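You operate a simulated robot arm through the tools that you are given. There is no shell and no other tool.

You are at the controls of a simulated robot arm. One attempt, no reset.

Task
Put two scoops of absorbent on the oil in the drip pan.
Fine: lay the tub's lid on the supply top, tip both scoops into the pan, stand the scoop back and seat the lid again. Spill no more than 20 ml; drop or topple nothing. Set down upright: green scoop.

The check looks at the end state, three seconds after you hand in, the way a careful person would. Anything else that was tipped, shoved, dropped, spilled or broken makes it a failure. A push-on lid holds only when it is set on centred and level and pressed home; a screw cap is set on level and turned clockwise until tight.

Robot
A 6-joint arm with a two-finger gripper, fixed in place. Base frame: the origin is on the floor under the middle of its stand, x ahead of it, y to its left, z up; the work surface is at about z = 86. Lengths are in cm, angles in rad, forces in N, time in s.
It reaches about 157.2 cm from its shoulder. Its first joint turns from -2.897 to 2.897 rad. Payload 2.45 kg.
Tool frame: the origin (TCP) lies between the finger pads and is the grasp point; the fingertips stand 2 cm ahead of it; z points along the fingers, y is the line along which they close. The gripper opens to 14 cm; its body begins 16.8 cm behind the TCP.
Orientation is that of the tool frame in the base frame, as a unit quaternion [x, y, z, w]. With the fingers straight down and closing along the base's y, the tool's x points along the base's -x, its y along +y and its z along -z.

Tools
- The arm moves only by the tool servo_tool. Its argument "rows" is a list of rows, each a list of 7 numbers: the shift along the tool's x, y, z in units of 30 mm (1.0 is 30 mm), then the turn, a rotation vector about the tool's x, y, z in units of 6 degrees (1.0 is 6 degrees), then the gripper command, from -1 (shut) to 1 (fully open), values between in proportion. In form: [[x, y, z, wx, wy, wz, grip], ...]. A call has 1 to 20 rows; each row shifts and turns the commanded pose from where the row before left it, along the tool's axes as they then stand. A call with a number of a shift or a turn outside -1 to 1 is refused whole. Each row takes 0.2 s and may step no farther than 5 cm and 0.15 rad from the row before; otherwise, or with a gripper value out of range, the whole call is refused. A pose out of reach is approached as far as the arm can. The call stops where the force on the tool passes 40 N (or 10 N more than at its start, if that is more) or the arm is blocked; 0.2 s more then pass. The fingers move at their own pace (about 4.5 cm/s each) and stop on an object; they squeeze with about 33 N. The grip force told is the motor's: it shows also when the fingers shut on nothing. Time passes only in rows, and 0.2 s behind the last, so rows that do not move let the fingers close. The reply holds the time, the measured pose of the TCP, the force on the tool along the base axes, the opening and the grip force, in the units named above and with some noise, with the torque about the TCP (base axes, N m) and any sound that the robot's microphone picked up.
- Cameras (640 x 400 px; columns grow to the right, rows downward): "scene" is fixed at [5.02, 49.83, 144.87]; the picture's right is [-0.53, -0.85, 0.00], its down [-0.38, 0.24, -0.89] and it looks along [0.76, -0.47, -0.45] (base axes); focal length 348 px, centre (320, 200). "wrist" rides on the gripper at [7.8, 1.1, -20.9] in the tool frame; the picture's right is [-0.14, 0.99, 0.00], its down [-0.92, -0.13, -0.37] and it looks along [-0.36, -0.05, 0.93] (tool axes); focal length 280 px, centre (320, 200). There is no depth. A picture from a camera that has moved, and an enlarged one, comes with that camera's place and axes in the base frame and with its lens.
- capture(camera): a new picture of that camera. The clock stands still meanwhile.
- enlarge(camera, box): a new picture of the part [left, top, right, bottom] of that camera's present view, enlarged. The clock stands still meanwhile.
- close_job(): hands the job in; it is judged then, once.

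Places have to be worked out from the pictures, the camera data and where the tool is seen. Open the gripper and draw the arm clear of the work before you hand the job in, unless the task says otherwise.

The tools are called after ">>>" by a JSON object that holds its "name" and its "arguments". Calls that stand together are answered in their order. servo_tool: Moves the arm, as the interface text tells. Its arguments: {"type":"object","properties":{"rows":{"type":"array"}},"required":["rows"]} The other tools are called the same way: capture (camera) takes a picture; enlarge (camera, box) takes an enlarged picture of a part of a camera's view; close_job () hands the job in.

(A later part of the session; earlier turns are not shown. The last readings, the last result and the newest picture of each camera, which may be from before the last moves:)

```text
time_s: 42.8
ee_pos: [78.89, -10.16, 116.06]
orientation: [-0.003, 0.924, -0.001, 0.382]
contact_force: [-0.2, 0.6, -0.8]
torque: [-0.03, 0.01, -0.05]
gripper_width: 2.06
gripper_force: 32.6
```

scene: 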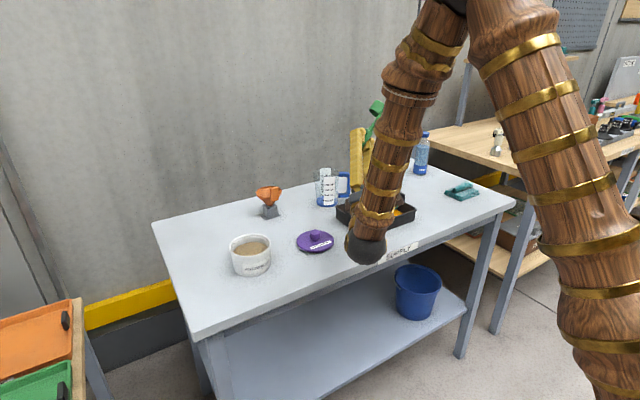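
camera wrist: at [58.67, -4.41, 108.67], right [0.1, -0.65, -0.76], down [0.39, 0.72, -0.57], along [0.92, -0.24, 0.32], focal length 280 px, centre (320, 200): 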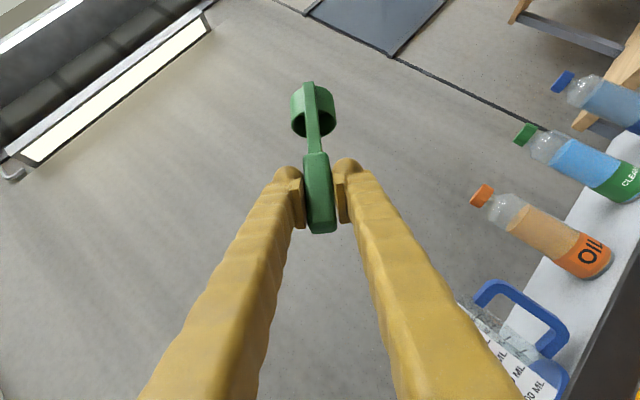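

The scoop is back upright. I'll carry it over the tub at height (target TCP 86.3, 25.15, 112), then lean it forward 60° ready for digging.

>>> {"name": "servo_tool", "arguments": {"rows": [[-0.056, 0.5, 0.19, 0, 0, 0, -1], [-0.056, 0.86, 0.19, 0, 0, 0, -1], [-0.056, 0.86, 0.19, 0, 0, 0, -1], [-0.056, 0.86, 0.19, 0, 0, 0, -1], [-0.056, 0.86, 0.19, 0, 0, 0, -1], [-0.056, 0.86, 0.19, 0, 0, 0, -1], [-0.056, 0.86, 0.19, 0, 0, 0, -1], [-0.056, 0.86, 0.19, 0, 0, 0, -1], [-0.056, 0.86, 0.19, 0, 0, 0, -1], [-0.056, 0.86, 0.19, 0, 0, 0, -1], [-0.056, 0.86, 0.19, 0, 0, 0, -1], [-0.056, 0.86, 0.19, 0, 0, 0, -1], [-0.056, 0.86, 0.19, 0, 0, 0, -1], [-0.056, 0.9, 0.19, 0, 0, 0, -1], [0, 0, 0, 0, 0, 0, -1], [0, 0, 0, 0, 0, 0, -1]]}}

>>> {"name": "capture", "arguments": {"camera": "wrist"}}

```text
time_s: 46.2
ee_pos: [86.29, 25.12, 112.01]
orientation: [-0.001, 0.924, 0.0, 0.381]
contact_force: [0.8, -0.1, 0.0]
torque: [0.04, 0.02, -0.01]
gripper_width: 2.08
gripper_force: 32.5
```

```text
taken
camera wrist: at [66.0, 26.23, 121.38], right [0.1, 0.99, 0.1], down [0.39, -0.13, 0.91], along [0.92, -0.05, -0.4], focal length 280 px, centre (320, 200)
```

wrist: 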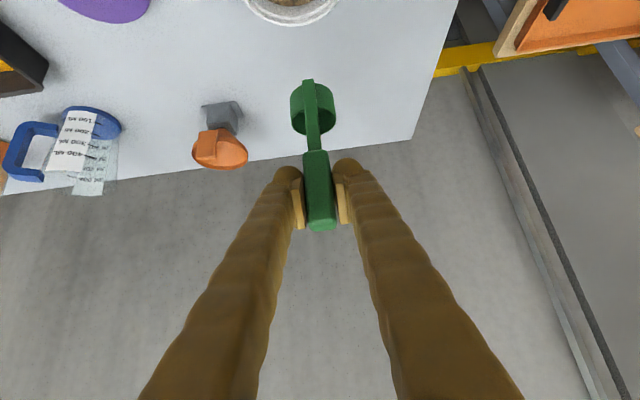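

The position is on target. Now I'll lean the scoop forward 60° about the TCP and look at how it lines up over the tub.

>>> {"name": "servo_tool", "arguments": {"rows": [[0, 0, 0, 0, 1, 0, -1], [0, 0, 0, 0, 1, 0, -1], [0, 0, 0, 0, 1, 0, -1], [0, 0, 0, 0, 1, 0, -1], [0, 0, 0, 0, 1, 0, -1], [0, 0, 0, 0, 1, 0, -1], [0, 0, 0, 0, 1, 0, -1], [0, 0, 0, 0, 1, 0, -1], [0, 0, 0, 0, 1, 0, -1], [0, 0, 0, 0, 1, 0, -1], [0, 0, 0, 0, 0, 0, -1], [0, 0, 0, 0, 0, 0, -1]]}}

>>> {"name": "capture", "arguments": {"camera": "wrist"}}

>>> {"name": "enlarge", "arguments": {"camera": "scene", "box": [180, 140, 330, 290]}}

```text
time_s: 48.8
ee_pos: [86.19, 25.13, 112.05]
orientation: [0.0, 0.991, 0.001, -0.132]
contact_force: [0.1, -1.1, -1.1]
torque: [-0.01, -0.06, -0.04]
gripper_width: 2.06
gripper_force: 33.4
```

```text
taken
camera wrist: at [84.18, 26.24, 134.34], right [0.13, 0.99, -0.04], down [0.98, -0.13, 0.12], along [0.11, -0.05, -0.99], focal length 280 px, centre (320, 200)
```

wrist: 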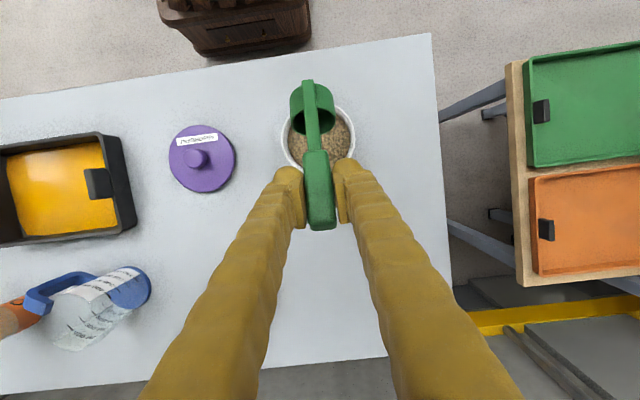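

```text
2.67 times, centred on (255, 215) of scene
camera zoom: at [5.02, 49.83, 144.87], right [-0.53, -0.85, 0.0], down [-0.38, 0.24, -0.89], along [0.76, -0.47, -0.45], focal length 927 px, centre (493, 160)
```

zoom: 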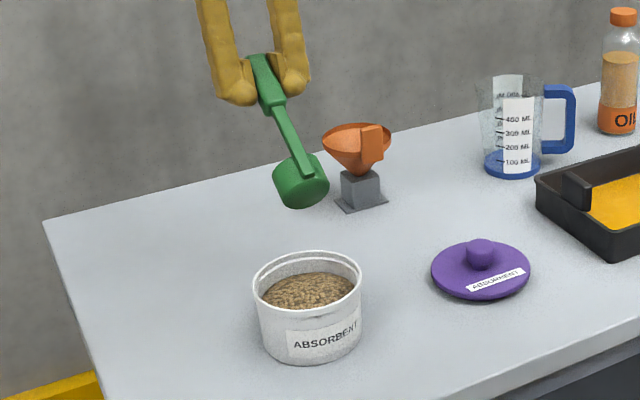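

The scoop leans 60° forward and the tub lies squarely below it. I'll lower it to just above the tub mouth to verify clearances before digging.

>>> {"name": "servo_tool", "arguments": {"rows": [[-0.15, 0, 0.5, 0, 0, 0, -1], [-0.19, 0, 0.69, 0, 0, 0, -1], [-0.19, 0, 0.69, 0, 0, 0, -1], [-0.19, 0, 0.6, 0, 0, 0, -1], [-0.05, 0, 0.26, 0, 0, 0, -1], [0, 0, 0, 0, 0, 0, -1]]}}

>>> {"name": "enlarge", "arguments": {"camera": "scene", "box": [200, 180, 300, 285]}}

>>> {"name": "enlarge", "arguments": {"camera": "wrist", "box": [260, 60, 380, 180]}}

```text
time_s: 50.2
ee_pos: [86.41, 25.28, 103.56]
orientation: [0.0, 0.991, 0.0, -0.131]
contact_force: [0.8, -0.2, -0.4]
torque: [-0.01, -0.04, 0.02]
gripper_width: 2.07
gripper_force: 32.6
```

```text
3.81 times, centred on (250, 232) of scene
camera zoom: at [5.02, 49.83, 144.87], right [-0.53, -0.85, 0.0], down [-0.38, 0.24, -0.89], along [0.76, -0.47, -0.45], focal length 1324 px, centre (587, 76)
```

zoom: 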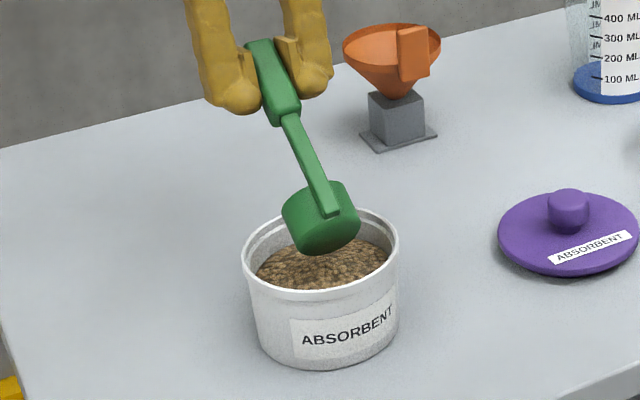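

```text
3.33 times, centred on (320, 120) of wrist
camera zoom: at [84.29, 26.37, 125.81], right [0.13, 0.99, -0.04], down [0.98, -0.13, 0.12], along [0.11, -0.05, -0.99], focal length 935 px, centre (320, 467)
```

zoom: 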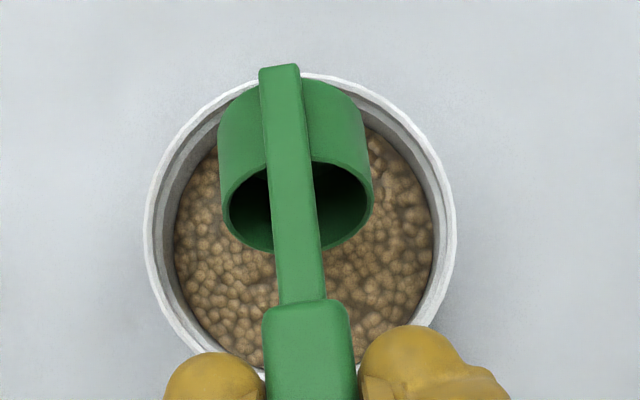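

The cup fits inside the tub mouth with clearance on every side. I'll plunge the lip into the granules near the back wall, lowering about 6 cm slowly while monitoring force.

>>> {"name": "servo_tool", "arguments": {"rows": [[-0.107, -0.02, 0.4, 0, 0, 0, -1], [-0.107, -0.02, 0.4, 0, 0, 0, -1], [-0.107, 0, 0.4, 0, 0, 0, -1], [-0.107, 0, 0.4, 0, 0, 0, -1], [-0.107, 0, 0.4, 0, 0, 0, -1], [0, 0, 0, 0, 0, 0, -1]]}}

>>> {"name": "enlarge", "arguments": {"camera": "scene", "box": [200, 180, 300, 285]}}

>>> {"name": "enlarge", "arguments": {"camera": "wrist", "box": [260, 60, 380, 180]}}

```text
time_s: 51.6
ee_pos: [86.3, 25.05, 97.37]
orientation: [-0.001, 0.991, 0.0, -0.13]
contact_force: [0.2, -0.6, -0.8]
torque: [-0.04, -0.09, 0.01]
gripper_width: 2.05
gripper_force: 33.1
```

```text
3.81 times, centred on (250, 232) of scene
camera zoom: at [5.02, 49.83, 144.87], right [-0.53, -0.85, 0.0], down [-0.38, 0.24, -0.89], along [0.76, -0.47, -0.45], focal length 1324 px, centre (587, 76)
```

zoom: 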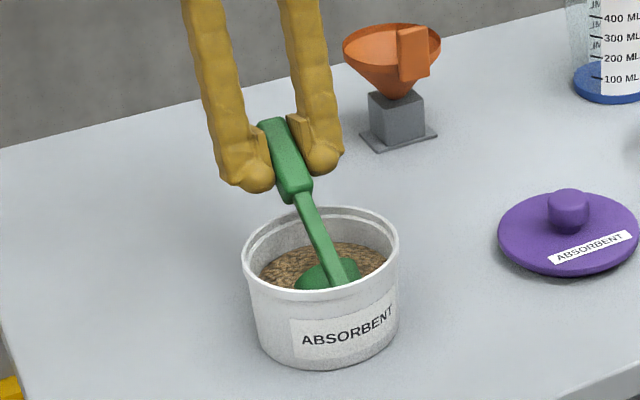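

```text
3.33 times, centred on (320, 120) of wrist
camera zoom: at [84.24, 26.15, 119.54], right [0.13, 0.99, -0.04], down [0.98, -0.13, 0.12], along [0.11, -0.05, -0.99], focal length 935 px, centre (320, 467)
```

zoom: 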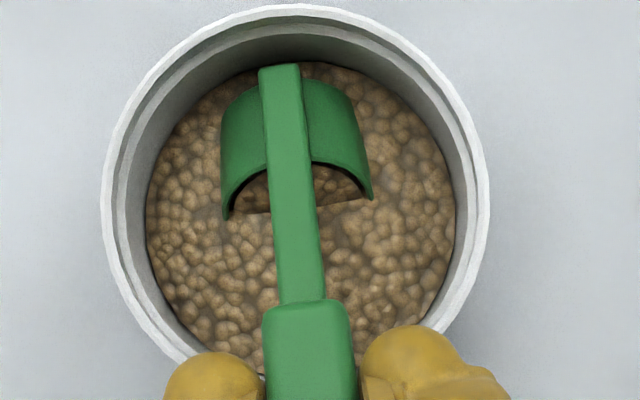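

The granules give way with no resistance and the lip is well under the surface. I'll sweep forward and rotate the cup upright in one smooth motion, ending low in the tub.

>>> {"name": "servo_tool", "arguments": {"rows": [[0.16, 0, -0.161, 0, -1, 0, -1], [0.186, 0, -0.153, 0, -1, 0, -1], [0.194, 0, -0.135, 0, -1, 0, -1], [0.233, 0, -0.136, 0, -1, 0, -1], [0.273, 0, -0.129, 0, -1, 0, -1], [0.321, 0, -0.11, 0, -1, 0, -1], [0.362, 0, -0.121, 0, -1, 0, -1], [0.378, 0, -0.14, 0, -1, 0, -1], [0.409, 0, -0.142, 0, -1, 0, -1], [0.447, 0, -0.105, 0, -1, 0, -1], [0, 0, 0, 0, 0, 0, -1]]}}

>>> {"name": "enlarge", "arguments": {"camera": "scene", "box": [200, 180, 300, 285]}}

>>> {"name": "enlarge", "arguments": {"camera": "wrist", "box": [260, 60, 380, 180]}}

```text
time_s: 54.0
ee_pos: [77.42, 24.99, 98.3]
orientation: [-0.002, 0.924, 0.002, 0.382]
contact_force: [-0.9, 0.0, -1.1]
torque: [-0.03, 0.08, 0.02]
gripper_width: 2.05
gripper_force: 32.9
```

```text
3.81 times, centred on (250, 232) of scene
camera zoom: at [5.02, 49.83, 144.87], right [-0.53, -0.85, 0.0], down [-0.38, 0.24, -0.89], along [0.76, -0.47, -0.45], focal length 1324 px, centre (587, 76)
```

zoom: 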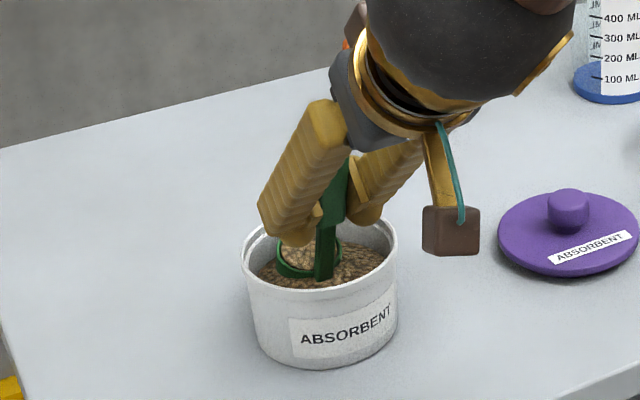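

```text
3.33 times, centred on (320, 120) of wrist
camera zoom: at [57.19, 26.17, 107.78], right [0.1, 0.99, 0.1], down [0.39, -0.13, 0.91], along [0.91, -0.05, -0.4], focal length 935 px, centre (320, 467)
```

zoom: 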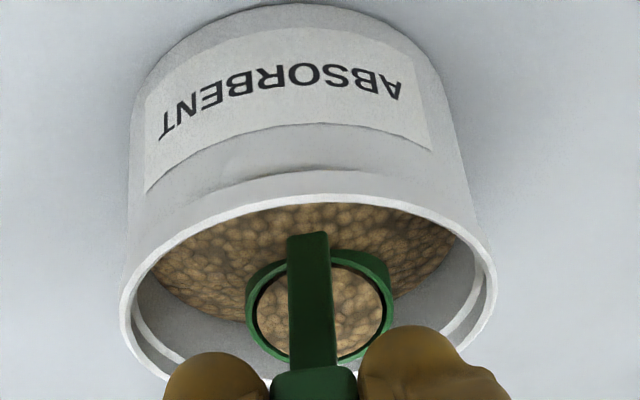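

The cup is now upright and looks full of granules, level with its rim. I'll raise it slowly and check what it holds.

>>> {"name": "servo_tool", "arguments": {"rows": [[-0.08, 0, -0.08, 0, 0, 0, -1], [-0.12, 0, -0.12, 0, 0, 0, -1], [-0.15, 0, -0.15, 0, 0, 0, -1], [-0.2, 0, -0.2, 0, 0, 0, -1], [-0.25, 0, -0.25, 0, 0, 0, -1], [-0.25, 0, -0.25, 0, 0, 0, -1], [-0.25, 0, -0.25, 0, 0, 0, -1], [-0.25, 0, -0.25, 0, 0, 0, -1], [-0.25, 0, -0.25, 0, 0, 0, -1], [-0.25, 0, -0.25, 0, 0, 0, -1], [-0.25, 0, -0.25, 0, 0, 0, -1], [-0.1, 0, -0.1, 0, 0, 0, -1], [0, 0, 0, 0, 0, 0, -1]]}}

>>> {"name": "enlarge", "arguments": {"camera": "scene", "box": [190, 160, 310, 290]}}

>>> {"name": "enlarge", "arguments": {"camera": "wrist", "box": [260, 60, 380, 180]}}

```text
time_s: 56.8
ee_pos: [77.51, 25.07, 108.79]
orientation: [0.001, 0.924, -0.001, 0.382]
contact_force: [-1.0, 0.0, -1.3]
torque: [-0.02, 0.03, -0.01]
gripper_width: 2.07
gripper_force: 32.6
```

```text
3.08 times, centred on (250, 225) of scene
camera zoom: at [5.02, 49.83, 144.87], right [-0.53, -0.85, 0.0], down [-0.38, 0.24, -0.89], along [0.76, -0.47, -0.45], focal length 1070 px, centre (535, 123)
```

zoom: 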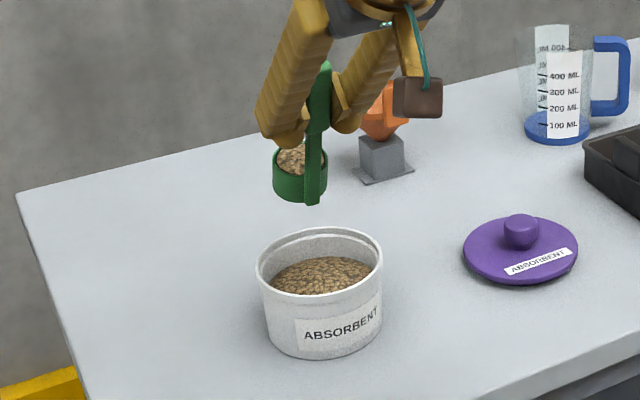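

```text
3.33 times, centred on (320, 120) of wrist
camera zoom: at [57.25, 26.13, 118.04], right [0.1, 0.99, 0.1], down [0.39, -0.13, 0.91], along [0.92, -0.05, -0.4], focal length 935 px, centre (320, 467)
```

zoom: 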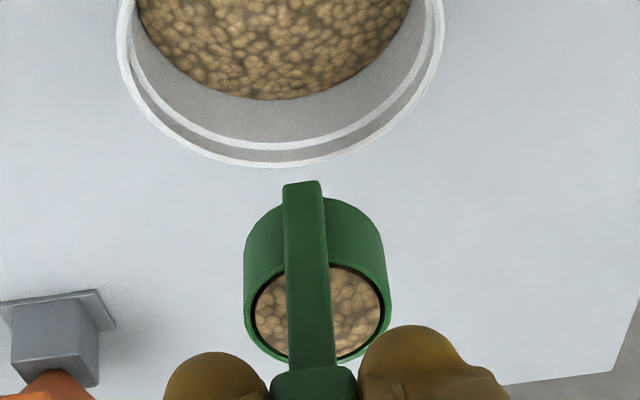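

The scoop is full and level, with nothing spilled around the tub. I'll carry it smoothly over to the pan, with the cup bottom kept above z≈97.

>>> {"name": "servo_tool", "arguments": {"rows": [[-0.04, -0.3, 0, 0, 0, 0, -1], [-0.04, -0.6, 0, 0, 0, 0, -1], [-0.04, -0.75, 0, 0, 0, 0, -1], [-0.04, -0.75, 0, 0, 0, 0, -1], [-0.04, -0.75, 0, 0, 0, 0, -1], [-0.04, -0.75, 0, 0, 0, 0, -1], [-0.04, -0.75, 0, 0, 0, 0, -1], [-0.04, -0.75, 0, 0, 0, 0, -1], [-0.04, -0.75, 0, 0, 0, 0, -1], [-0.04, -0.75, 0, 0, 0, 0, -1], [-0.04, -0.75, 0, 0, 0, 0, -1], [-0.04, -0.75, 0, 0, 0, 0, -1], [-0.04, -0.75, 0, 0, 0, 0, -1], [-0.04, -0.75, 0, 0, 0, 0, -1], [-0.04, -0.75, 0, 0, 0, 0, -1], [-0.04, -0.75, 0, 0, 0, 0, -1], [-0.04, -0.75, 0, 0, 0, 0, -1], [-0.04, -0.6, 0, 0, 0, 0, -1], [-0.04, -0.4, 0, 0, 0, 0, -1], [-0.02, -0.2, 0, 0, 0, 0, -1]]}}

>>> {"name": "capture", "arguments": {"camera": "scene"}}

>>> {"name": "capture", "arguments": {"camera": "wrist"}}

```text
time_s: 61.0
ee_pos: [79.16, -14.99, 110.16]
orientation: [-0.001, 0.924, 0.001, 0.382]
contact_force: [-0.5, -0.4, -1.2]
torque: [0.01, -0.01, 0.01]
gripper_width: 2.06
gripper_force: 32.5
```

```text
taken
```

scene: 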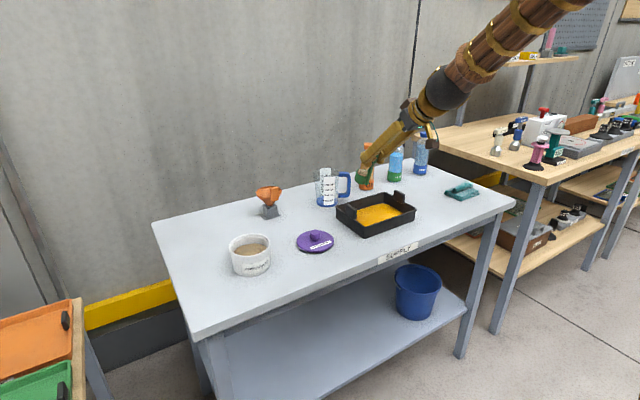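

```text
taken
camera wrist: at [58.91, -13.91, 119.59], right [0.1, 0.99, 0.1], down [0.39, -0.13, 0.91], along [0.92, -0.05, -0.4], focal length 280 px, centre (320, 200)
```

wrist: 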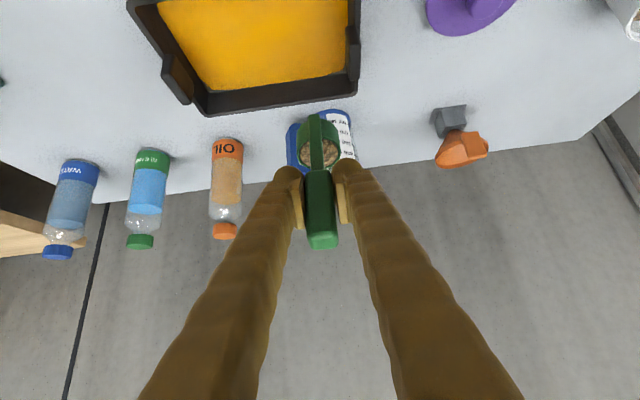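

In this view the scoop looks rotated relative to the fingers compared with before: the strip end sits lower in the frame, by roughly 15–18°. I'll enlarge both views to measure this before tipping.

>>> {"name": "enlarge", "arguments": {"camera": "wrist", "box": [260, 90, 380, 260]}}

>>> {"name": "enlarge", "arguments": {"camera": "scene", "box": [330, 110, 450, 240]}}

```text
2.35 times, centred on (320, 175) of wrist
camera zoom: at [58.91, -13.91, 119.59], right [0.1, 0.99, 0.1], down [0.39, -0.13, 0.91], along [0.92, -0.05, -0.4], focal length 660 px, centre (320, 259)
```

zoom: 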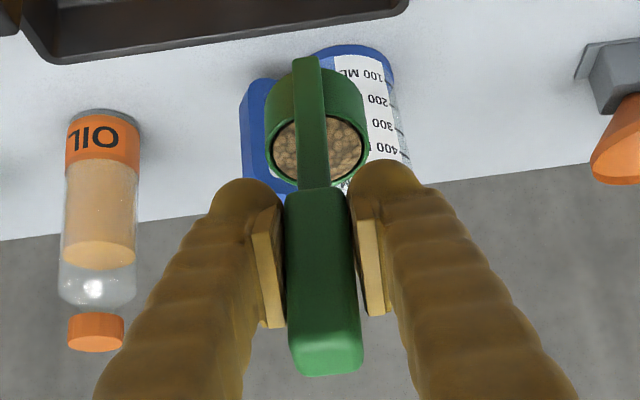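

```text
3.08 times, centred on (390, 175) of scene
camera zoom: at [5.02, 49.83, 144.87], right [-0.53, -0.85, 0.0], down [-0.38, 0.24, -0.89], along [0.76, -0.47, -0.45], focal length 1070 px, centre (105, 277)
```

zoom: 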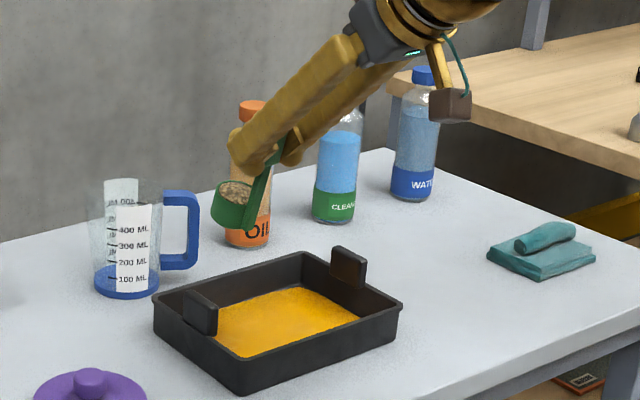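

The scoop has pivoted in the pads (about 18° backward lean) but is still full and held securely, and nothing is on the table. The cup now sits about 2.3 cm further forward, so I'll shift back by that much and lower 2 cm to centre it over the pan.

>>> {"name": "servo_tool", "arguments": {"rows": [[0.2, 0, -0.02, 0, 0, 0, -1], [0.34, 0, -0.02, 0, 0, 0, -1], [0.3, 0, -0.02, 0, 0, 0, -1], [0.17, 0, -0.01, 0, 0, 0, -1], [0, 0, 0, 0, 0, 0, -1]]}}

>>> {"name": "enlarge", "arguments": {"camera": "scene", "box": [330, 110, 450, 240]}}

```text
time_s: 62.2
ee_pos: [77.08, -14.99, 108.27]
orientation: [0.0, 0.924, 0.0, 0.382]
contact_force: [0.2, -0.3, -1.0]
torque: [0.0, 0.02, -0.01]
gripper_width: 2.07
gripper_force: 32.8
```

```text
3.08 times, centred on (390, 175) of scene
camera zoom: at [5.02, 49.83, 144.87], right [-0.53, -0.85, 0.0], down [-0.38, 0.24, -0.89], along [0.76, -0.47, -0.45], focal length 1070 px, centre (105, 277)
```

zoom: 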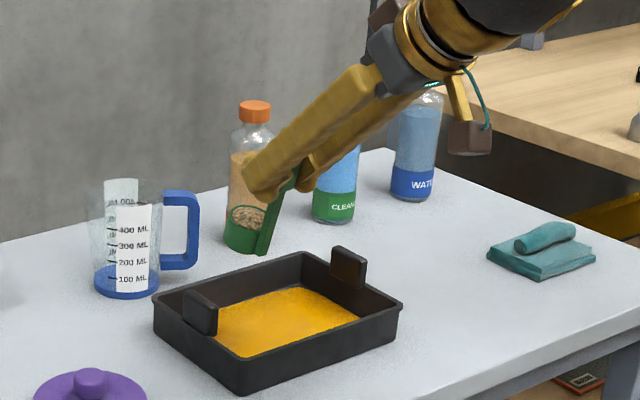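

The cup's rim is at about (82.5, -15, 101), and tipping will swing it to around y=-21, over the pan's middle. I'll roll it steadily at 6° per row to about -102°.

>>> {"name": "servo_tool", "arguments": {"rows": [[0, 0, 0, 0.707, 0, -0.707, -1], [0, 0, 0, 0.707, 0, -0.707, -1], [0, 0, 0, 0.707, 0, -0.707, -1], [0, 0, 0, 0.707, 0, -0.707, -1], [0, 0, 0, 0.707, 0, -0.707, -1], [0, 0, 0, 0.707, 0, -0.707, -1], [0, 0, 0, 0.707, 0, -0.707, -1], [0, 0, 0, 0.707, 0, -0.707, -1], [0, 0, 0, 0.707, 0, -0.707, -1], [0, 0, 0, 0.707, 0, -0.707, -1], [0, 0, 0, 0.707, 0, -0.707, -1], [0, 0, 0, 0.707, 0, -0.707, -1], [0, 0, 0, 0.707, 0, -0.707, -1], [0, 0, 0, 0.707, 0, -0.707, -1], [0, 0, 0, 0.707, 0, -0.707, -1], [0, 0, 0, 0.707, 0, -0.707, -1], [0, 0, 0, 0.707, 0, -0.707, -1], [0, 0, 0, 0, 0, 0, -1]]}}

>>> {"name": "capture", "arguments": {"camera": "scene"}}

>>> {"name": "capture", "arguments": {"camera": "wrist"}}

```text
time_s: 66.0
ee_pos: [75.83, -14.84, 107.11]
orientation: [0.289, -0.648, 0.658, -0.252]
contact_force: [-0.1, 0.5, -0.4]
torque: [0.07, 0.07, 0.0]
gripper_width: 2.05
gripper_force: 32.9
out of reach, approached as far as the arm can: row 3, 4, 5
```

```text
taken
```

scene: 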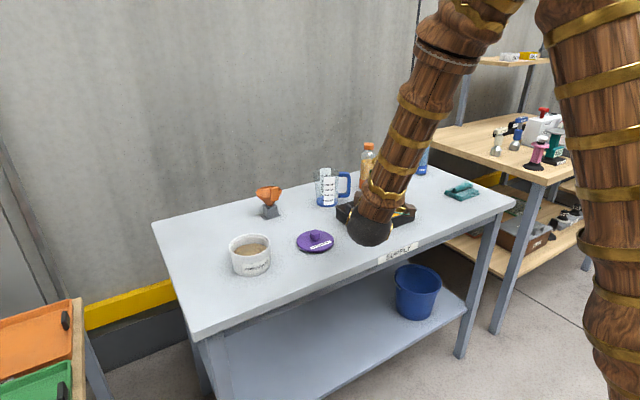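

```text
taken
camera wrist: at [55.52, -5.65, 106.63], right [0.06, 0.06, -1.0], down [0.4, 0.91, 0.08], along [0.92, -0.4, 0.03], focal length 280 px, centre (320, 200)
```

wrist: 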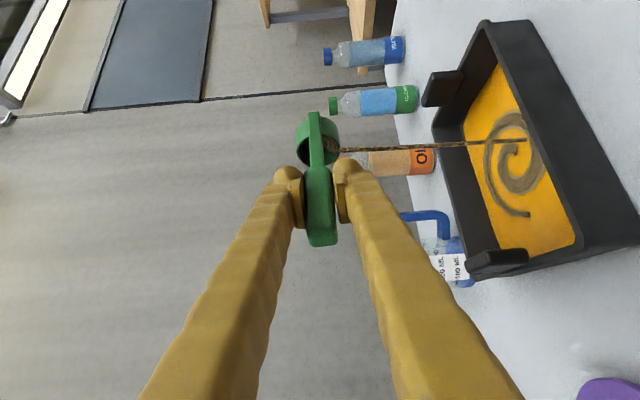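

A steady stream is falling into the pan, and its trail on the oil is well inside the walls. Three rows briefly hit the reach limit, so the roll stands near -91°. I'll hold for a second and look again.

>>> {"name": "servo_tool", "arguments": {"rows": [[0, 0, 0, 0, 0, 0, -1], [0, 0, 0, 0, 0, 0, -1], [0, 0, 0, 0, 0, 0, -1], [0, 0, 0, 0, 0, 0, -1], [0, 0, 0, 0, 0, 0, -1]]}}

>>> {"name": "capture", "arguments": {"camera": "wrist"}}

>>> {"name": "enlarge", "arguments": {"camera": "wrist", "box": [280, 90, 380, 190]}}

```text
time_s: 67.2
ee_pos: [75.94, -14.86, 107.17]
orientation: [0.287, -0.649, 0.658, -0.253]
contact_force: [-0.3, -0.1, 0.9]
torque: [0.05, 0.03, -0.02]
gripper_width: 2.05
gripper_force: 33.6
```

```text
taken
camera wrist: at [55.53, -5.65, 106.63], right [0.06, 0.07, -1.0], down [0.4, 0.91, 0.08], along [0.92, -0.4, 0.03], focal length 280 px, centre (320, 200)
```

wrist: 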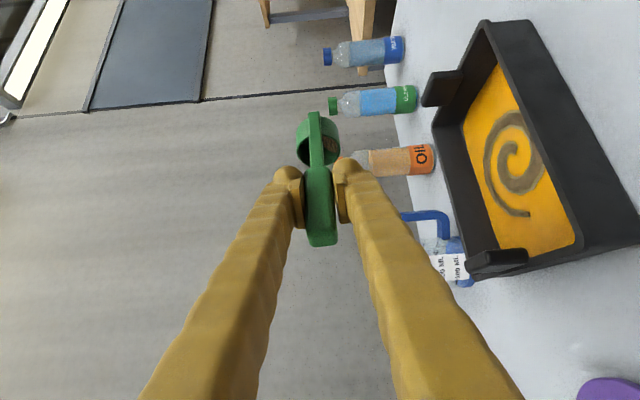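

```text
4.00 times, centred on (330, 140) of wrist
camera zoom: at [55.53, -5.65, 106.63], right [0.06, 0.07, -1.0], down [0.4, 0.91, 0.08], along [0.92, -0.4, 0.03], focal length 1122 px, centre (280, 440)
```

zoom: 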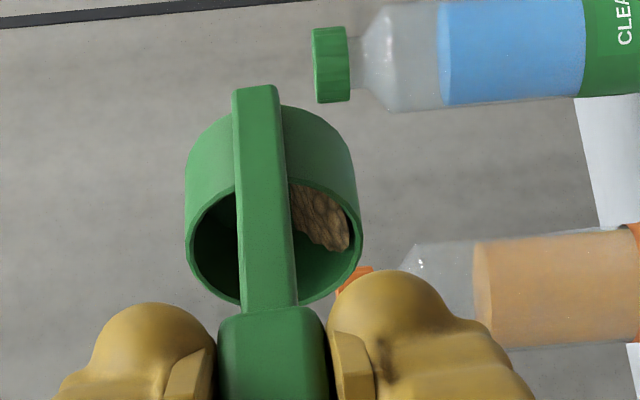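

The stream has stopped with a small remainder lying in the cup, so I'll roll about 42° further while rising a few centimetres to empty it.

>>> {"name": "servo_tool", "arguments": {"rows": [[0, -0.2, 0, 0.707, 0, -0.707, -1], [0.01, -0.2, 0.01, 0.707, 0, -0.707, -1], [0.02, -0.2, 0.02, 0.707, 0, -0.707, -1], [0.04, -0.2, 0.04, 0.707, 0, -0.707, -1], [0.05, -0.2, 0.05, 0.707, 0, -0.707, -1], [0.05, -0.2, 0.05, 0.707, 0, -0.707, -1], [0.06, -0.2, 0.06, 0.707, 0, -0.707, -1], [0, 0, 0, 0, 0, 0, -1], [0, 0, 0, 0, 0, 0, -1], [0, 0, 0, 0, 0, 0, -1]]}}

>>> {"name": "capture", "arguments": {"camera": "wrist"}}

>>> {"name": "enlarge", "arguments": {"camera": "wrist", "box": [280, 90, 380, 190]}}

>>> {"name": "capture", "arguments": {"camera": "scene"}}

```text
time_s: 69.4
ee_pos: [75.94, -14.17, 111.42]
orientation: [0.368, -0.366, 0.843, -0.142]
contact_force: [-0.2, 0.8, -0.9]
torque: [0.02, -0.02, -0.01]
gripper_width: 2.06
gripper_force: 32.5
```

```text
taken
camera wrist: at [55.35, -8.31, 105.09], right [0.06, -0.62, -0.79], down [0.37, 0.75, -0.55], along [0.93, -0.25, 0.28], focal length 280 px, centre (320, 200)
```

wrist: 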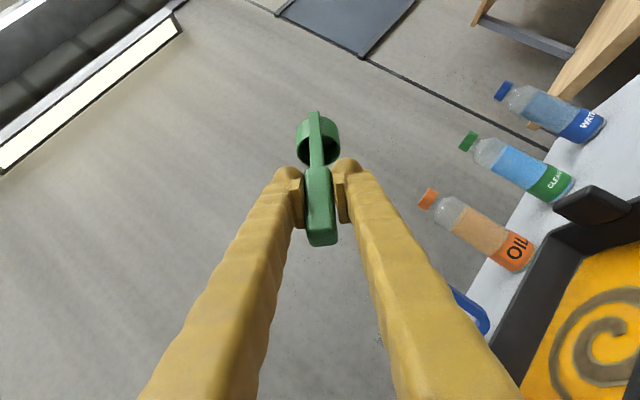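

```text
4.00 times, centred on (330, 140) of wrist
camera zoom: at [55.35, -8.31, 105.09], right [0.06, -0.62, -0.79], down [0.37, 0.75, -0.55], along [0.93, -0.25, 0.28], focal length 1122 px, centre (280, 440)
```

zoom: 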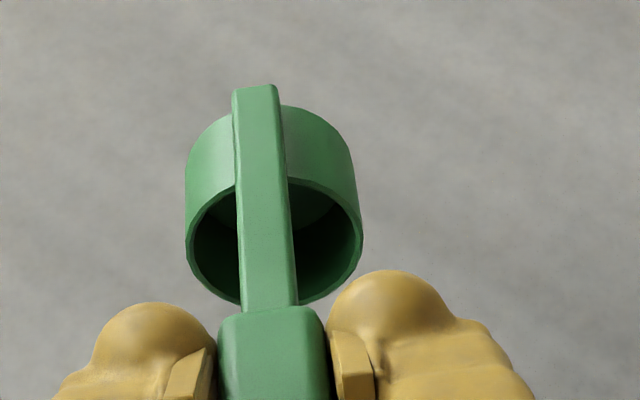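

```text
taken
```

scene: 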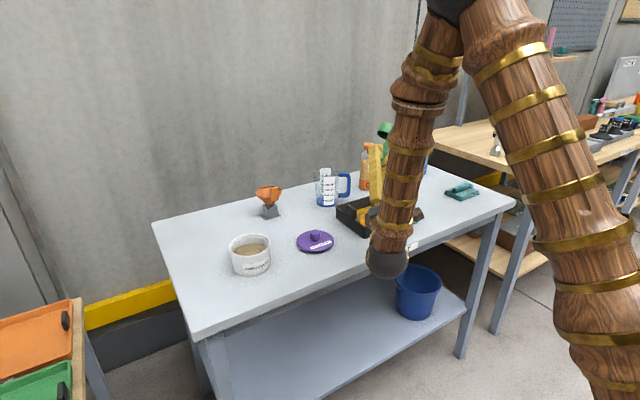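

The cup is empty. I'll shift to the rehearsed clear spot (79, -10, 116) while still rolled, then un-roll the full 133° there.

>>> {"name": "servo_tool", "arguments": {"rows": [[-0.208, -0.702, 0.243, 0, 0, 0, -1], [-0.208, -0.702, 0.243, 0, 0, 0, -1], [-0.208, -0.702, 0.243, 0, 0, 0, -1], [0, 0, 0, -0.899, -0.039, 0.945, -1], [0, 0, 0, -0.899, -0.039, 0.945, -1], [0, 0, 0, -0.899, -0.039, 0.945, -1], [0, 0, 0, -0.899, -0.039, 0.945, -1], [0, 0, 0, -0.899, -0.039, 0.945, -1], [0, 0, 0, -0.899, -0.039, 0.945, -1], [0, 0, 0, -0.899, -0.039, 0.945, -1], [0, 0, 0, -0.899, -0.039, 0.945, -1], [0, 0, 0, -0.899, -0.039, 0.945, -1], [0, 0, 0, -0.899, -0.039, 0.945, -1], [0, 0, 0, -0.899, -0.039, 0.945, -1], [0, 0, 0, -0.899, -0.039, 0.945, -1], [0, 0, 0, -0.899, -0.039, 0.945, -1], [0, 0, 0, -0.899, -0.039, 0.945, -1], [0, 0, 0, -0.899, -0.039, 0.945, -1], [0, 0, 0, -0.899, -0.039, 0.945, -1], [0, 0, 0, -0.899, -0.039, 0.945, -1]]}}

>>> {"name": "capture", "arguments": {"camera": "scene"}}

>>> {"name": "capture", "arguments": {"camera": "wrist"}}

```text
time_s: 73.8
ee_pos: [77.88, -12.78, 114.91]
orientation: [-0.156, 0.916, -0.099, 0.357]
contact_force: [-0.1, 0.5, 0.1]
torque: [0.01, -0.01, -0.03]
gripper_width: 2.06
gripper_force: 32.8
stopped in row 20: the arm was blocked; the commanded pose is now the measured one
```

```text
taken
```

scene: 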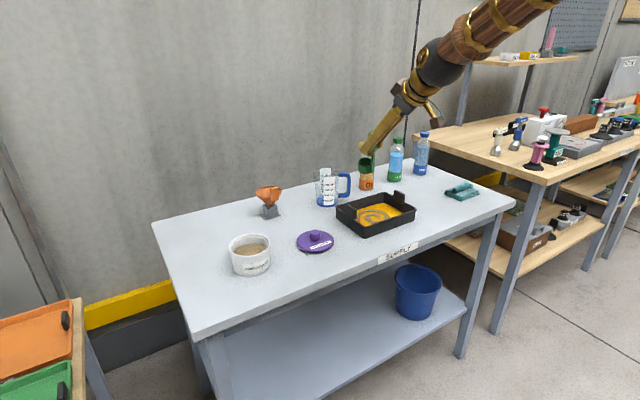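

```text
taken
camera wrist: at [57.81, -13.13, 125.03], right [-0.12, 0.97, -0.21], down [0.42, 0.24, 0.88], along [0.9, 0.02, -0.43], focal length 280 px, centre (320, 200)
```

wrist: 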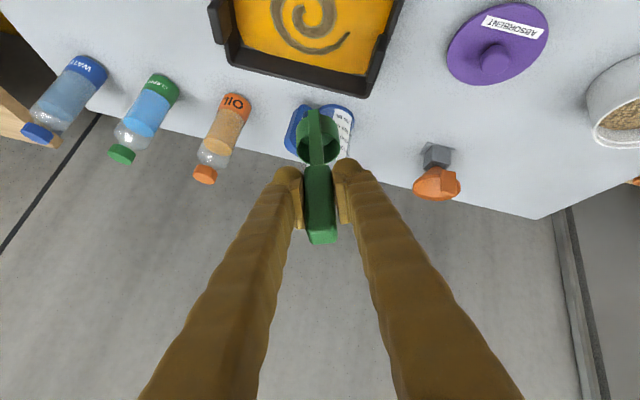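

The last row reports the arm blocked at roughly 18° short of upright. The force reading is nil, so this looks like a wrist limit rather than contact. The pan now shows a spiral of absorbent. I'll move away to the proven point (79, -10, 117) by translation first, then finish un-rolling.

>>> {"name": "servo_tool", "arguments": {"rows": [[0, 0, 0, 0, 0, 0, -1], [0, 0, 0, 0, 0, 0, -1]]}}

```text
time_s: 74.4
ee_pos: [77.82, -12.79, 114.99]
orientation: [-0.157, 0.916, -0.1, 0.357]
contact_force: [0.3, -0.1, -1.3]
torque: [0.03, 0.04, 0.0]
gripper_width: 2.06
gripper_force: 32.5
```

The pose is stable and free of contact. I'll translate to (79, -10, 117) and then apply the exact remaining turn (mostly about the tool axis) gradually to restore the upright carry orientation.

>>> {"name": "servo_tool", "arguments": {"rows": [[-0.34, 0.195, -0.09, 0, 0, 0, -1], [-0.34, 0.195, -0.09, 0, 0, 0, -1], [-0.34, 0.195, -0.09, 0, 0, 0, -1], [0, 0, 0, 0, 0, 0, -1], [0, 0, 0, -0.103, -0.067, 0.586, -1], [0, 0, 0, -0.103, -0.067, 0.586, -1], [0, 0, 0, -0.103, -0.067, 0.586, -1], [0, 0, 0, -0.103, -0.067, 0.586, -1], [0, 0, 0, -0.103, -0.067, 0.586, -1], [0, 0, 0, -0.103, -0.067, 0.586, -1], [0, 0, 0, 0, 0, 0, -1], [0, 0, 0, 0, 0, 0, -1]]}}

>>> {"name": "capture", "arguments": {"camera": "wrist"}}

>>> {"name": "enlarge", "arguments": {"camera": "scene", "box": [300, 130, 460, 250]}}

```text
time_s: 77.0
ee_pos: [79.1, -10.06, 116.76]
orientation: [0.001, 0.924, 0.0, 0.382]
contact_force: [1.0, 0.7, -0.6]
torque: [0.02, 0.01, 0.02]
gripper_width: 2.07
gripper_force: 32.8
```

```text
taken
camera wrist: at [58.67, -8.89, 126.23], right [0.1, 0.99, 0.1], down [0.39, -0.13, 0.91], along [0.92, -0.05, -0.4], focal length 280 px, centre (320, 200)
```

wrist: 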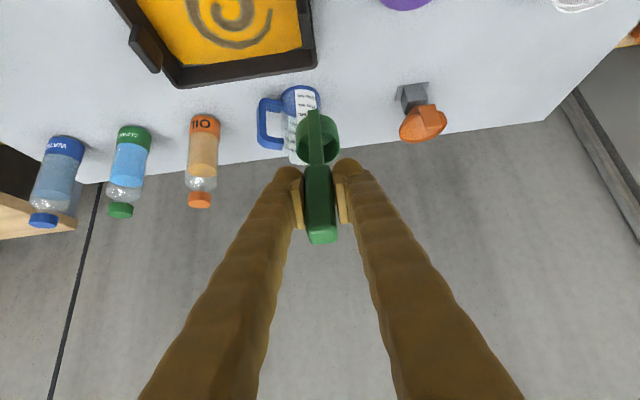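

```text
3.33 times, centred on (380, 190) of scene
camera zoom: at [5.02, 49.83, 144.87], right [-0.53, -0.85, 0.0], down [-0.38, 0.24, -0.89], along [0.76, -0.47, -0.45], focal length 1159 px, centre (120, 233)
```

zoom: 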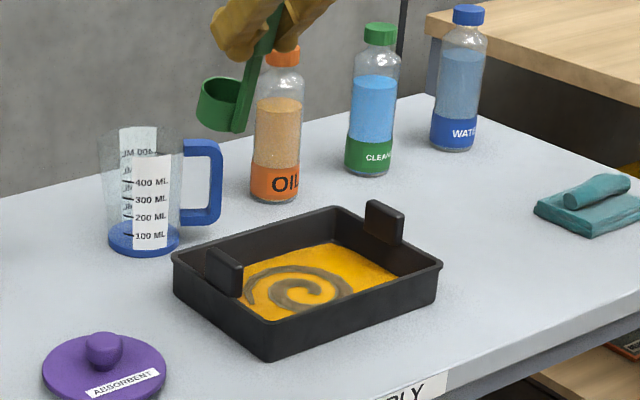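

The scoop is upright-carried again, empty, and the table is clean apart from the pan. I'll measure exactly how the scoop now sits in the fingers.

>>> {"name": "enlarge", "arguments": {"camera": "wrist", "box": [270, 90, 370, 260]}}

>>> {"name": "enlarge", "arguments": {"camera": "wrist", "box": [280, 95, 360, 175]}}

```text
2.35 times, centred on (320, 175) of wrist
camera zoom: at [58.67, -8.89, 126.23], right [0.1, 0.99, 0.1], down [0.39, -0.13, 0.91], along [0.92, -0.05, -0.4], focal length 660 px, centre (320, 259)
```

zoom: 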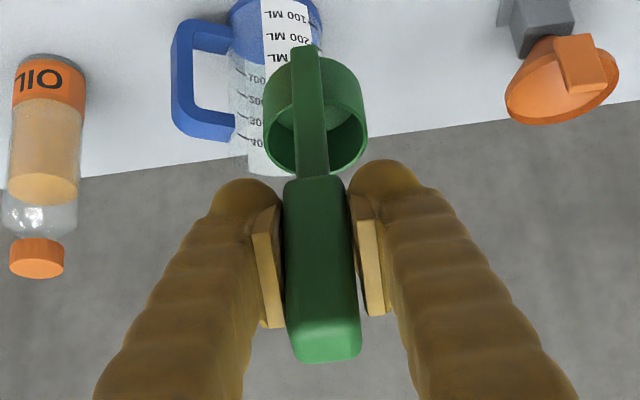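

```text
5.00 times, centred on (320, 135) of wrist
camera zoom: at [58.67, -8.89, 126.23], right [0.1, 0.99, 0.1], down [0.39, -0.13, 0.91], along [0.92, -0.05, -0.4], focal length 1402 px, centre (320, 525)
```

zoom: 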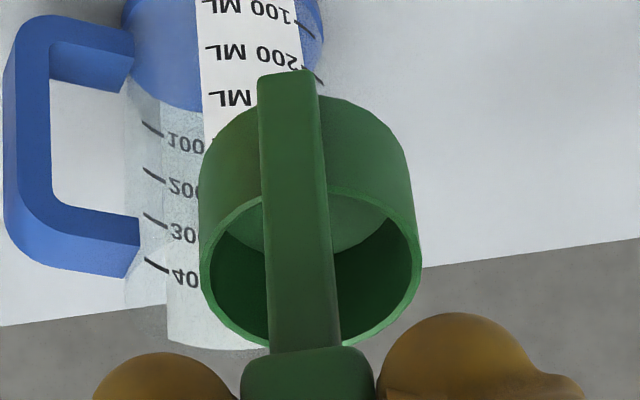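

The scoop has pivoted about 14–15° and slid roughly 0.7 cm along the grip, probably from touching the tub floor at the end of the first dig. I'll lean the tool forward 14° to bring the scoop vertical again and verify in the scene view.

>>> {"name": "servo_tool", "arguments": {"rows": [[0, 0, 0, 0, 0.78, 0, -1], [0, 0, 0, 0, 0.78, 0, -1], [0, 0, 0, 0, 0.78, 0, -1], [0, 0, 0, 0, 0, 0, -1]]}}

>>> {"name": "enlarge", "arguments": {"camera": "scene", "box": [320, 110, 400, 190]}}

>>> {"name": "enlarge", "arguments": {"camera": "wrist", "box": [280, 95, 360, 175]}}

```text
time_s: 78.0
ee_pos: [78.98, -9.95, 116.92]
orientation: [-0.001, 0.964, 0.002, 0.266]
contact_force: [0.0, 0.4, -1.1]
torque: [0.01, 0.02, 0.02]
gripper_width: 2.08
gripper_force: 33.1
```

```text
5.00 times, centred on (360, 150) of scene
camera zoom: at [5.02, 49.83, 144.87], right [-0.53, -0.85, 0.0], down [-0.38, 0.24, -0.89], along [0.76, -0.47, -0.45], focal length 1738 px, centre (120, 450)
```

zoom: 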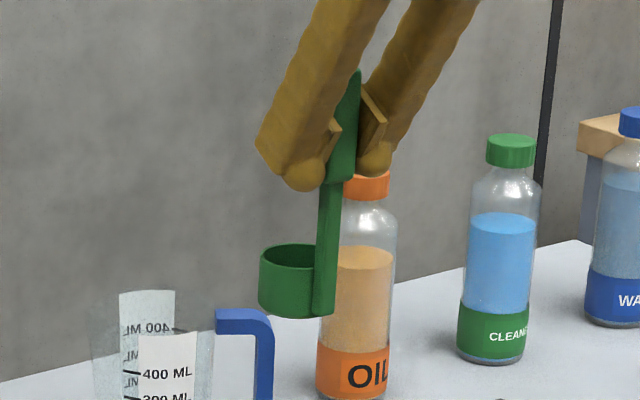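

```text
5.00 times, centred on (320, 135) of wrist
camera zoom: at [61.55, -8.94, 130.93], right [0.12, 0.99, 0.07], down [0.6, -0.13, 0.79], along [0.79, -0.05, -0.61], focal length 1402 px, centre (320, 525)
```

zoom: 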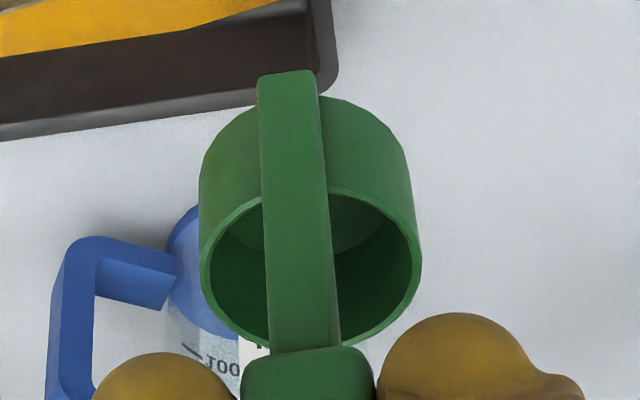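

The scoop now hangs vertical, with its bottom about 10.9 cm below the TCP. I'll carry it back over the tub at height, lean it partway, and look down at the remaining granule level.

>>> {"name": "servo_tool", "arguments": {"rows": [[-0.1, 0.5, 0.06, 0, 0, 0, -1], [-0.1, 0.86, 0.06, 0, 0, 0, -1], [-0.1, 0.86, 0.06, 0, 0, 0, -1], [-0.1, 0.86, 0.06, 0, 0, 0, -1], [-0.1, 0.86, 0.06, 0, 0, 0, -1], [-0.1, 0.86, 0.06, 0, 0, 0, -1], [-0.1, 0.86, 0.06, 0, 0, 0, -1], [-0.1, 0.86, 0.06, 0, 0, 0, -1], [-0.1, 0.86, 0.06, 0, 0, 0, -1], [-0.1, 0.86, 0.06, 0, 0, 0, -1], [-0.1, 0.86, 0.06, 0, 0, 0, -1], [-0.1, 0.86, 0.06, 0, 0, 0, -1], [-0.1, 0.86, 0.06, 0, 0, 0, -1], [-0.1, 0.86, 0.06, 0, 0, 0, -1], [0, 0, 0, 0, 1, 0, -1], [0, 0, 0, 0, 1, 0, -1], [0, 0, 0, 0, 1, 0, -1], [0, 0, 0, 0, 1, 0, -1], [0, 0, 0, 0, 1, 0, -1], [0, 0, 0, 0, 0, 0, -1]]}}

>>> {"name": "capture", "arguments": {"camera": "wrist"}}

>>> {"name": "enlarge", "arguments": {"camera": "scene", "box": [190, 150, 310, 290]}}

>>> {"name": "enlarge", "arguments": {"camera": "scene", "box": [220, 225, 284, 281]}}

```text
time_s: 82.2
ee_pos: [83.89, 24.96, 116.99]
orientation: [0.0, 1.0, 0.0, 0.008]
contact_force: [-0.8, -0.5, -1.4]
torque: [-0.02, -0.04, 0.0]
gripper_width: 2.05
gripper_force: 33.1
```

```text
taken
camera wrist: at [75.72, 26.09, 137.84], right [0.14, 0.99, 0.0], down [0.91, -0.13, 0.38], along [0.38, -0.05, -0.92], focal length 280 px, centre (320, 200)
```

wrist: 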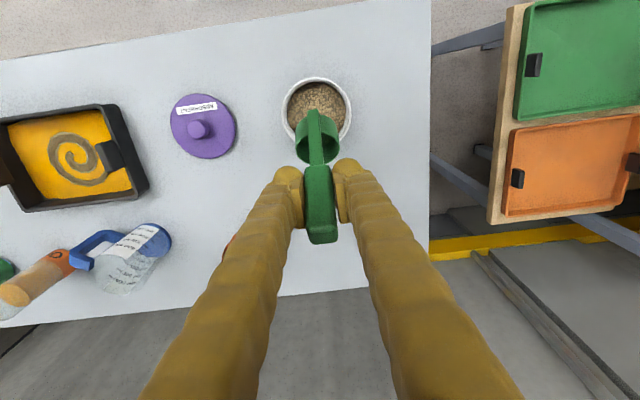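

```text
2.86 times, centred on (250, 220) of scene
camera zoom: at [5.02, 49.83, 144.87], right [-0.53, -0.85, 0.0], down [-0.38, 0.24, -0.89], along [0.76, -0.47, -0.45], focal length 993 px, centre (520, 143)
```

zoom: 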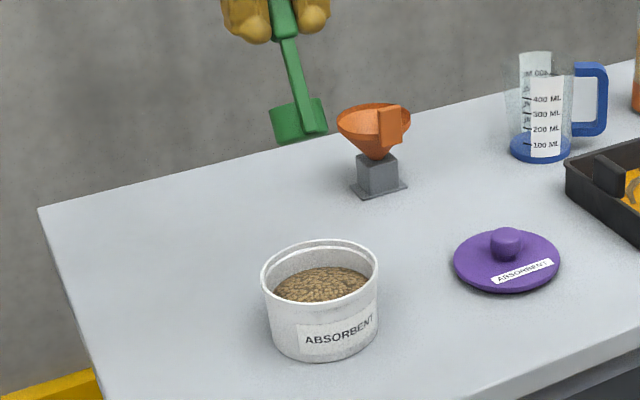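

```text
7.14 times, centred on (252, 253) of scene
camera zoom: at [5.02, 49.83, 144.87], right [-0.53, -0.85, 0.0], down [-0.38, 0.24, -0.89], along [0.76, -0.47, -0.45], focal length 2483 px, centre (806, -179)
```

zoom: 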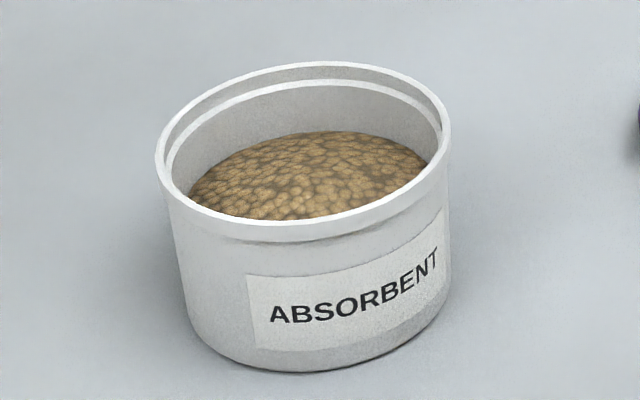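

The tub hasn't moved and its granule level is only slightly lower (surface around z≈90.3). I'll lean the scoop to 60° and position it above the back of the tub for a second, slightly shallower dig.

>>> {"name": "servo_tool", "arguments": {"rows": [[0, 0, 0, 0, 1, 0, -1], [0, 0, 0, 0, 1, 0, -1], [0, 0, 0, 0, 1, 0, -1], [0, 0, 0, 0, 1, 0, -1], [0, 0, 0, 0, 1, 0, -1], [0, 0, 0, 0, 0, 0, -1]]}}

>>> {"name": "enlarge", "arguments": {"camera": "scene", "box": [200, 130, 320, 280]}}

>>> {"name": "enlarge", "arguments": {"camera": "wrist", "box": [260, 60, 380, 180]}}

```text
time_s: 83.6
ee_pos: [84.01, 25.12, 116.86]
orientation: [0.0, 0.968, 0.001, -0.251]
contact_force: [0.3, -0.3, -1.2]
torque: [-0.01, -0.05, 0.0]
gripper_width: 2.05
gripper_force: 33.2
```

```text
2.67 times, centred on (260, 205) of scene
camera zoom: at [5.02, 49.83, 144.87], right [-0.53, -0.85, 0.0], down [-0.38, 0.24, -0.89], along [0.76, -0.47, -0.45], focal length 927 px, centre (480, 187)
```

zoom: 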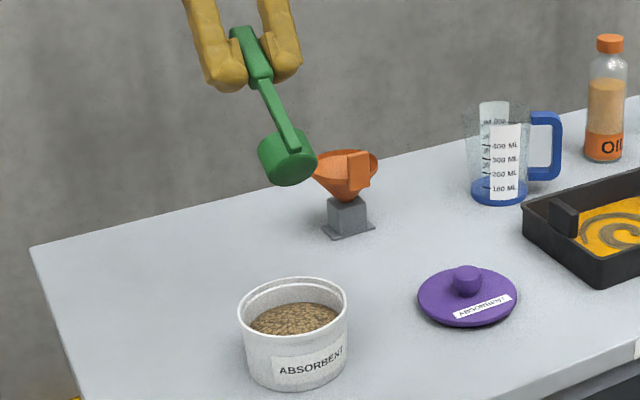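

```text
3.33 times, centred on (320, 120) of wrist
camera zoom: at [87.27, 26.08, 139.13], right [0.12, 0.99, -0.07], down [0.98, -0.13, -0.13], along [-0.13, -0.05, -0.99], focal length 935 px, centre (320, 467)
```

zoom: 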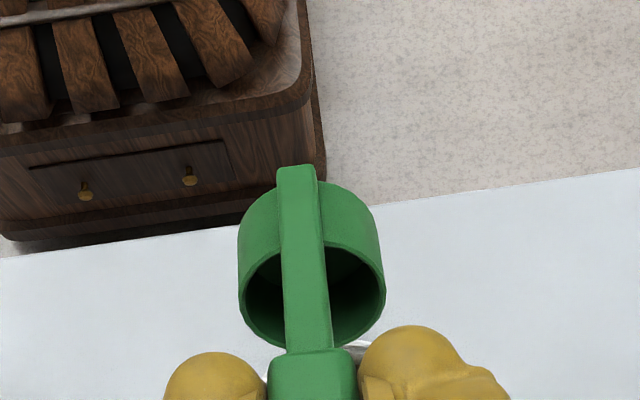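

The scoop leans about 60° and the reference marks match my calibration. I'll lower to just above the tub mouth (TCP 85.5, 25.1, 104).

>>> {"name": "servo_tool", "arguments": {"rows": [[-0.42, 0, 0.587, 0, 0, 0, -1], [-0.42, 0, 0.587, 0, 0, 0, -1], [-0.42, 0, 0.587, 0, 0, 0, -1], [-0.42, 0, 0.587, 0, 0, 0, -1], [-0.42, 0, 0.587, 0, 0, 0, -1], [-0.42, 0, 0.587, 0, 0, 0, -1], [0, 0, 0, 0, 0, 0, -1]]}}

>>> {"name": "enlarge", "arguments": {"camera": "scene", "box": [200, 180, 300, 285]}}

>>> {"name": "enlarge", "arguments": {"camera": "wrist", "box": [260, 60, 380, 180]}}

```text
time_s: 85.2
ee_pos: [85.21, 24.98, 104.08]
orientation: [-0.001, 0.968, 0.0, -0.25]
contact_force: [0.5, -0.2, -0.3]
torque: [0.02, -0.03, -0.02]
gripper_width: 2.06
gripper_force: 33.1
```

```text
3.81 times, centred on (250, 232) of scene
camera zoom: at [5.02, 49.83, 144.87], right [-0.53, -0.85, 0.0], down [-0.38, 0.24, -0.89], along [0.76, -0.47, -0.45], focal length 1324 px, centre (587, 76)
```

zoom: 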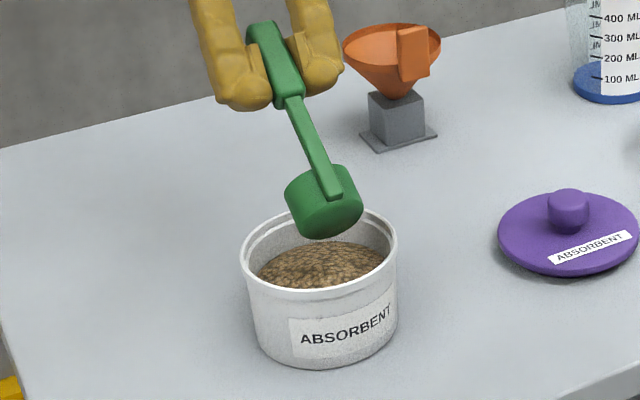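

```text
3.33 times, centred on (320, 120) of wrist
camera zoom: at [88.52, 25.99, 126.26], right [0.12, 0.99, -0.07], down [0.98, -0.13, -0.12], along [-0.13, -0.05, -0.99], focal length 935 px, centre (320, 467)
```

zoom: 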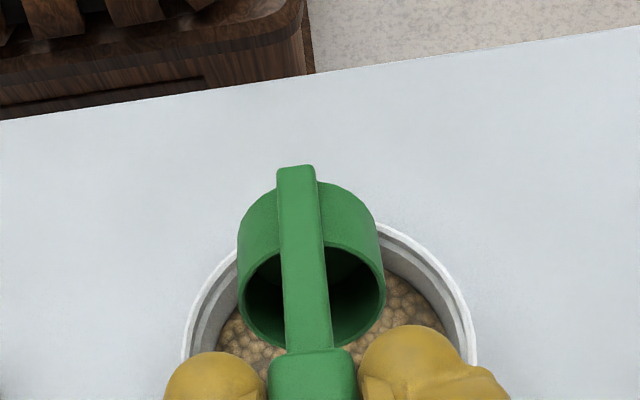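

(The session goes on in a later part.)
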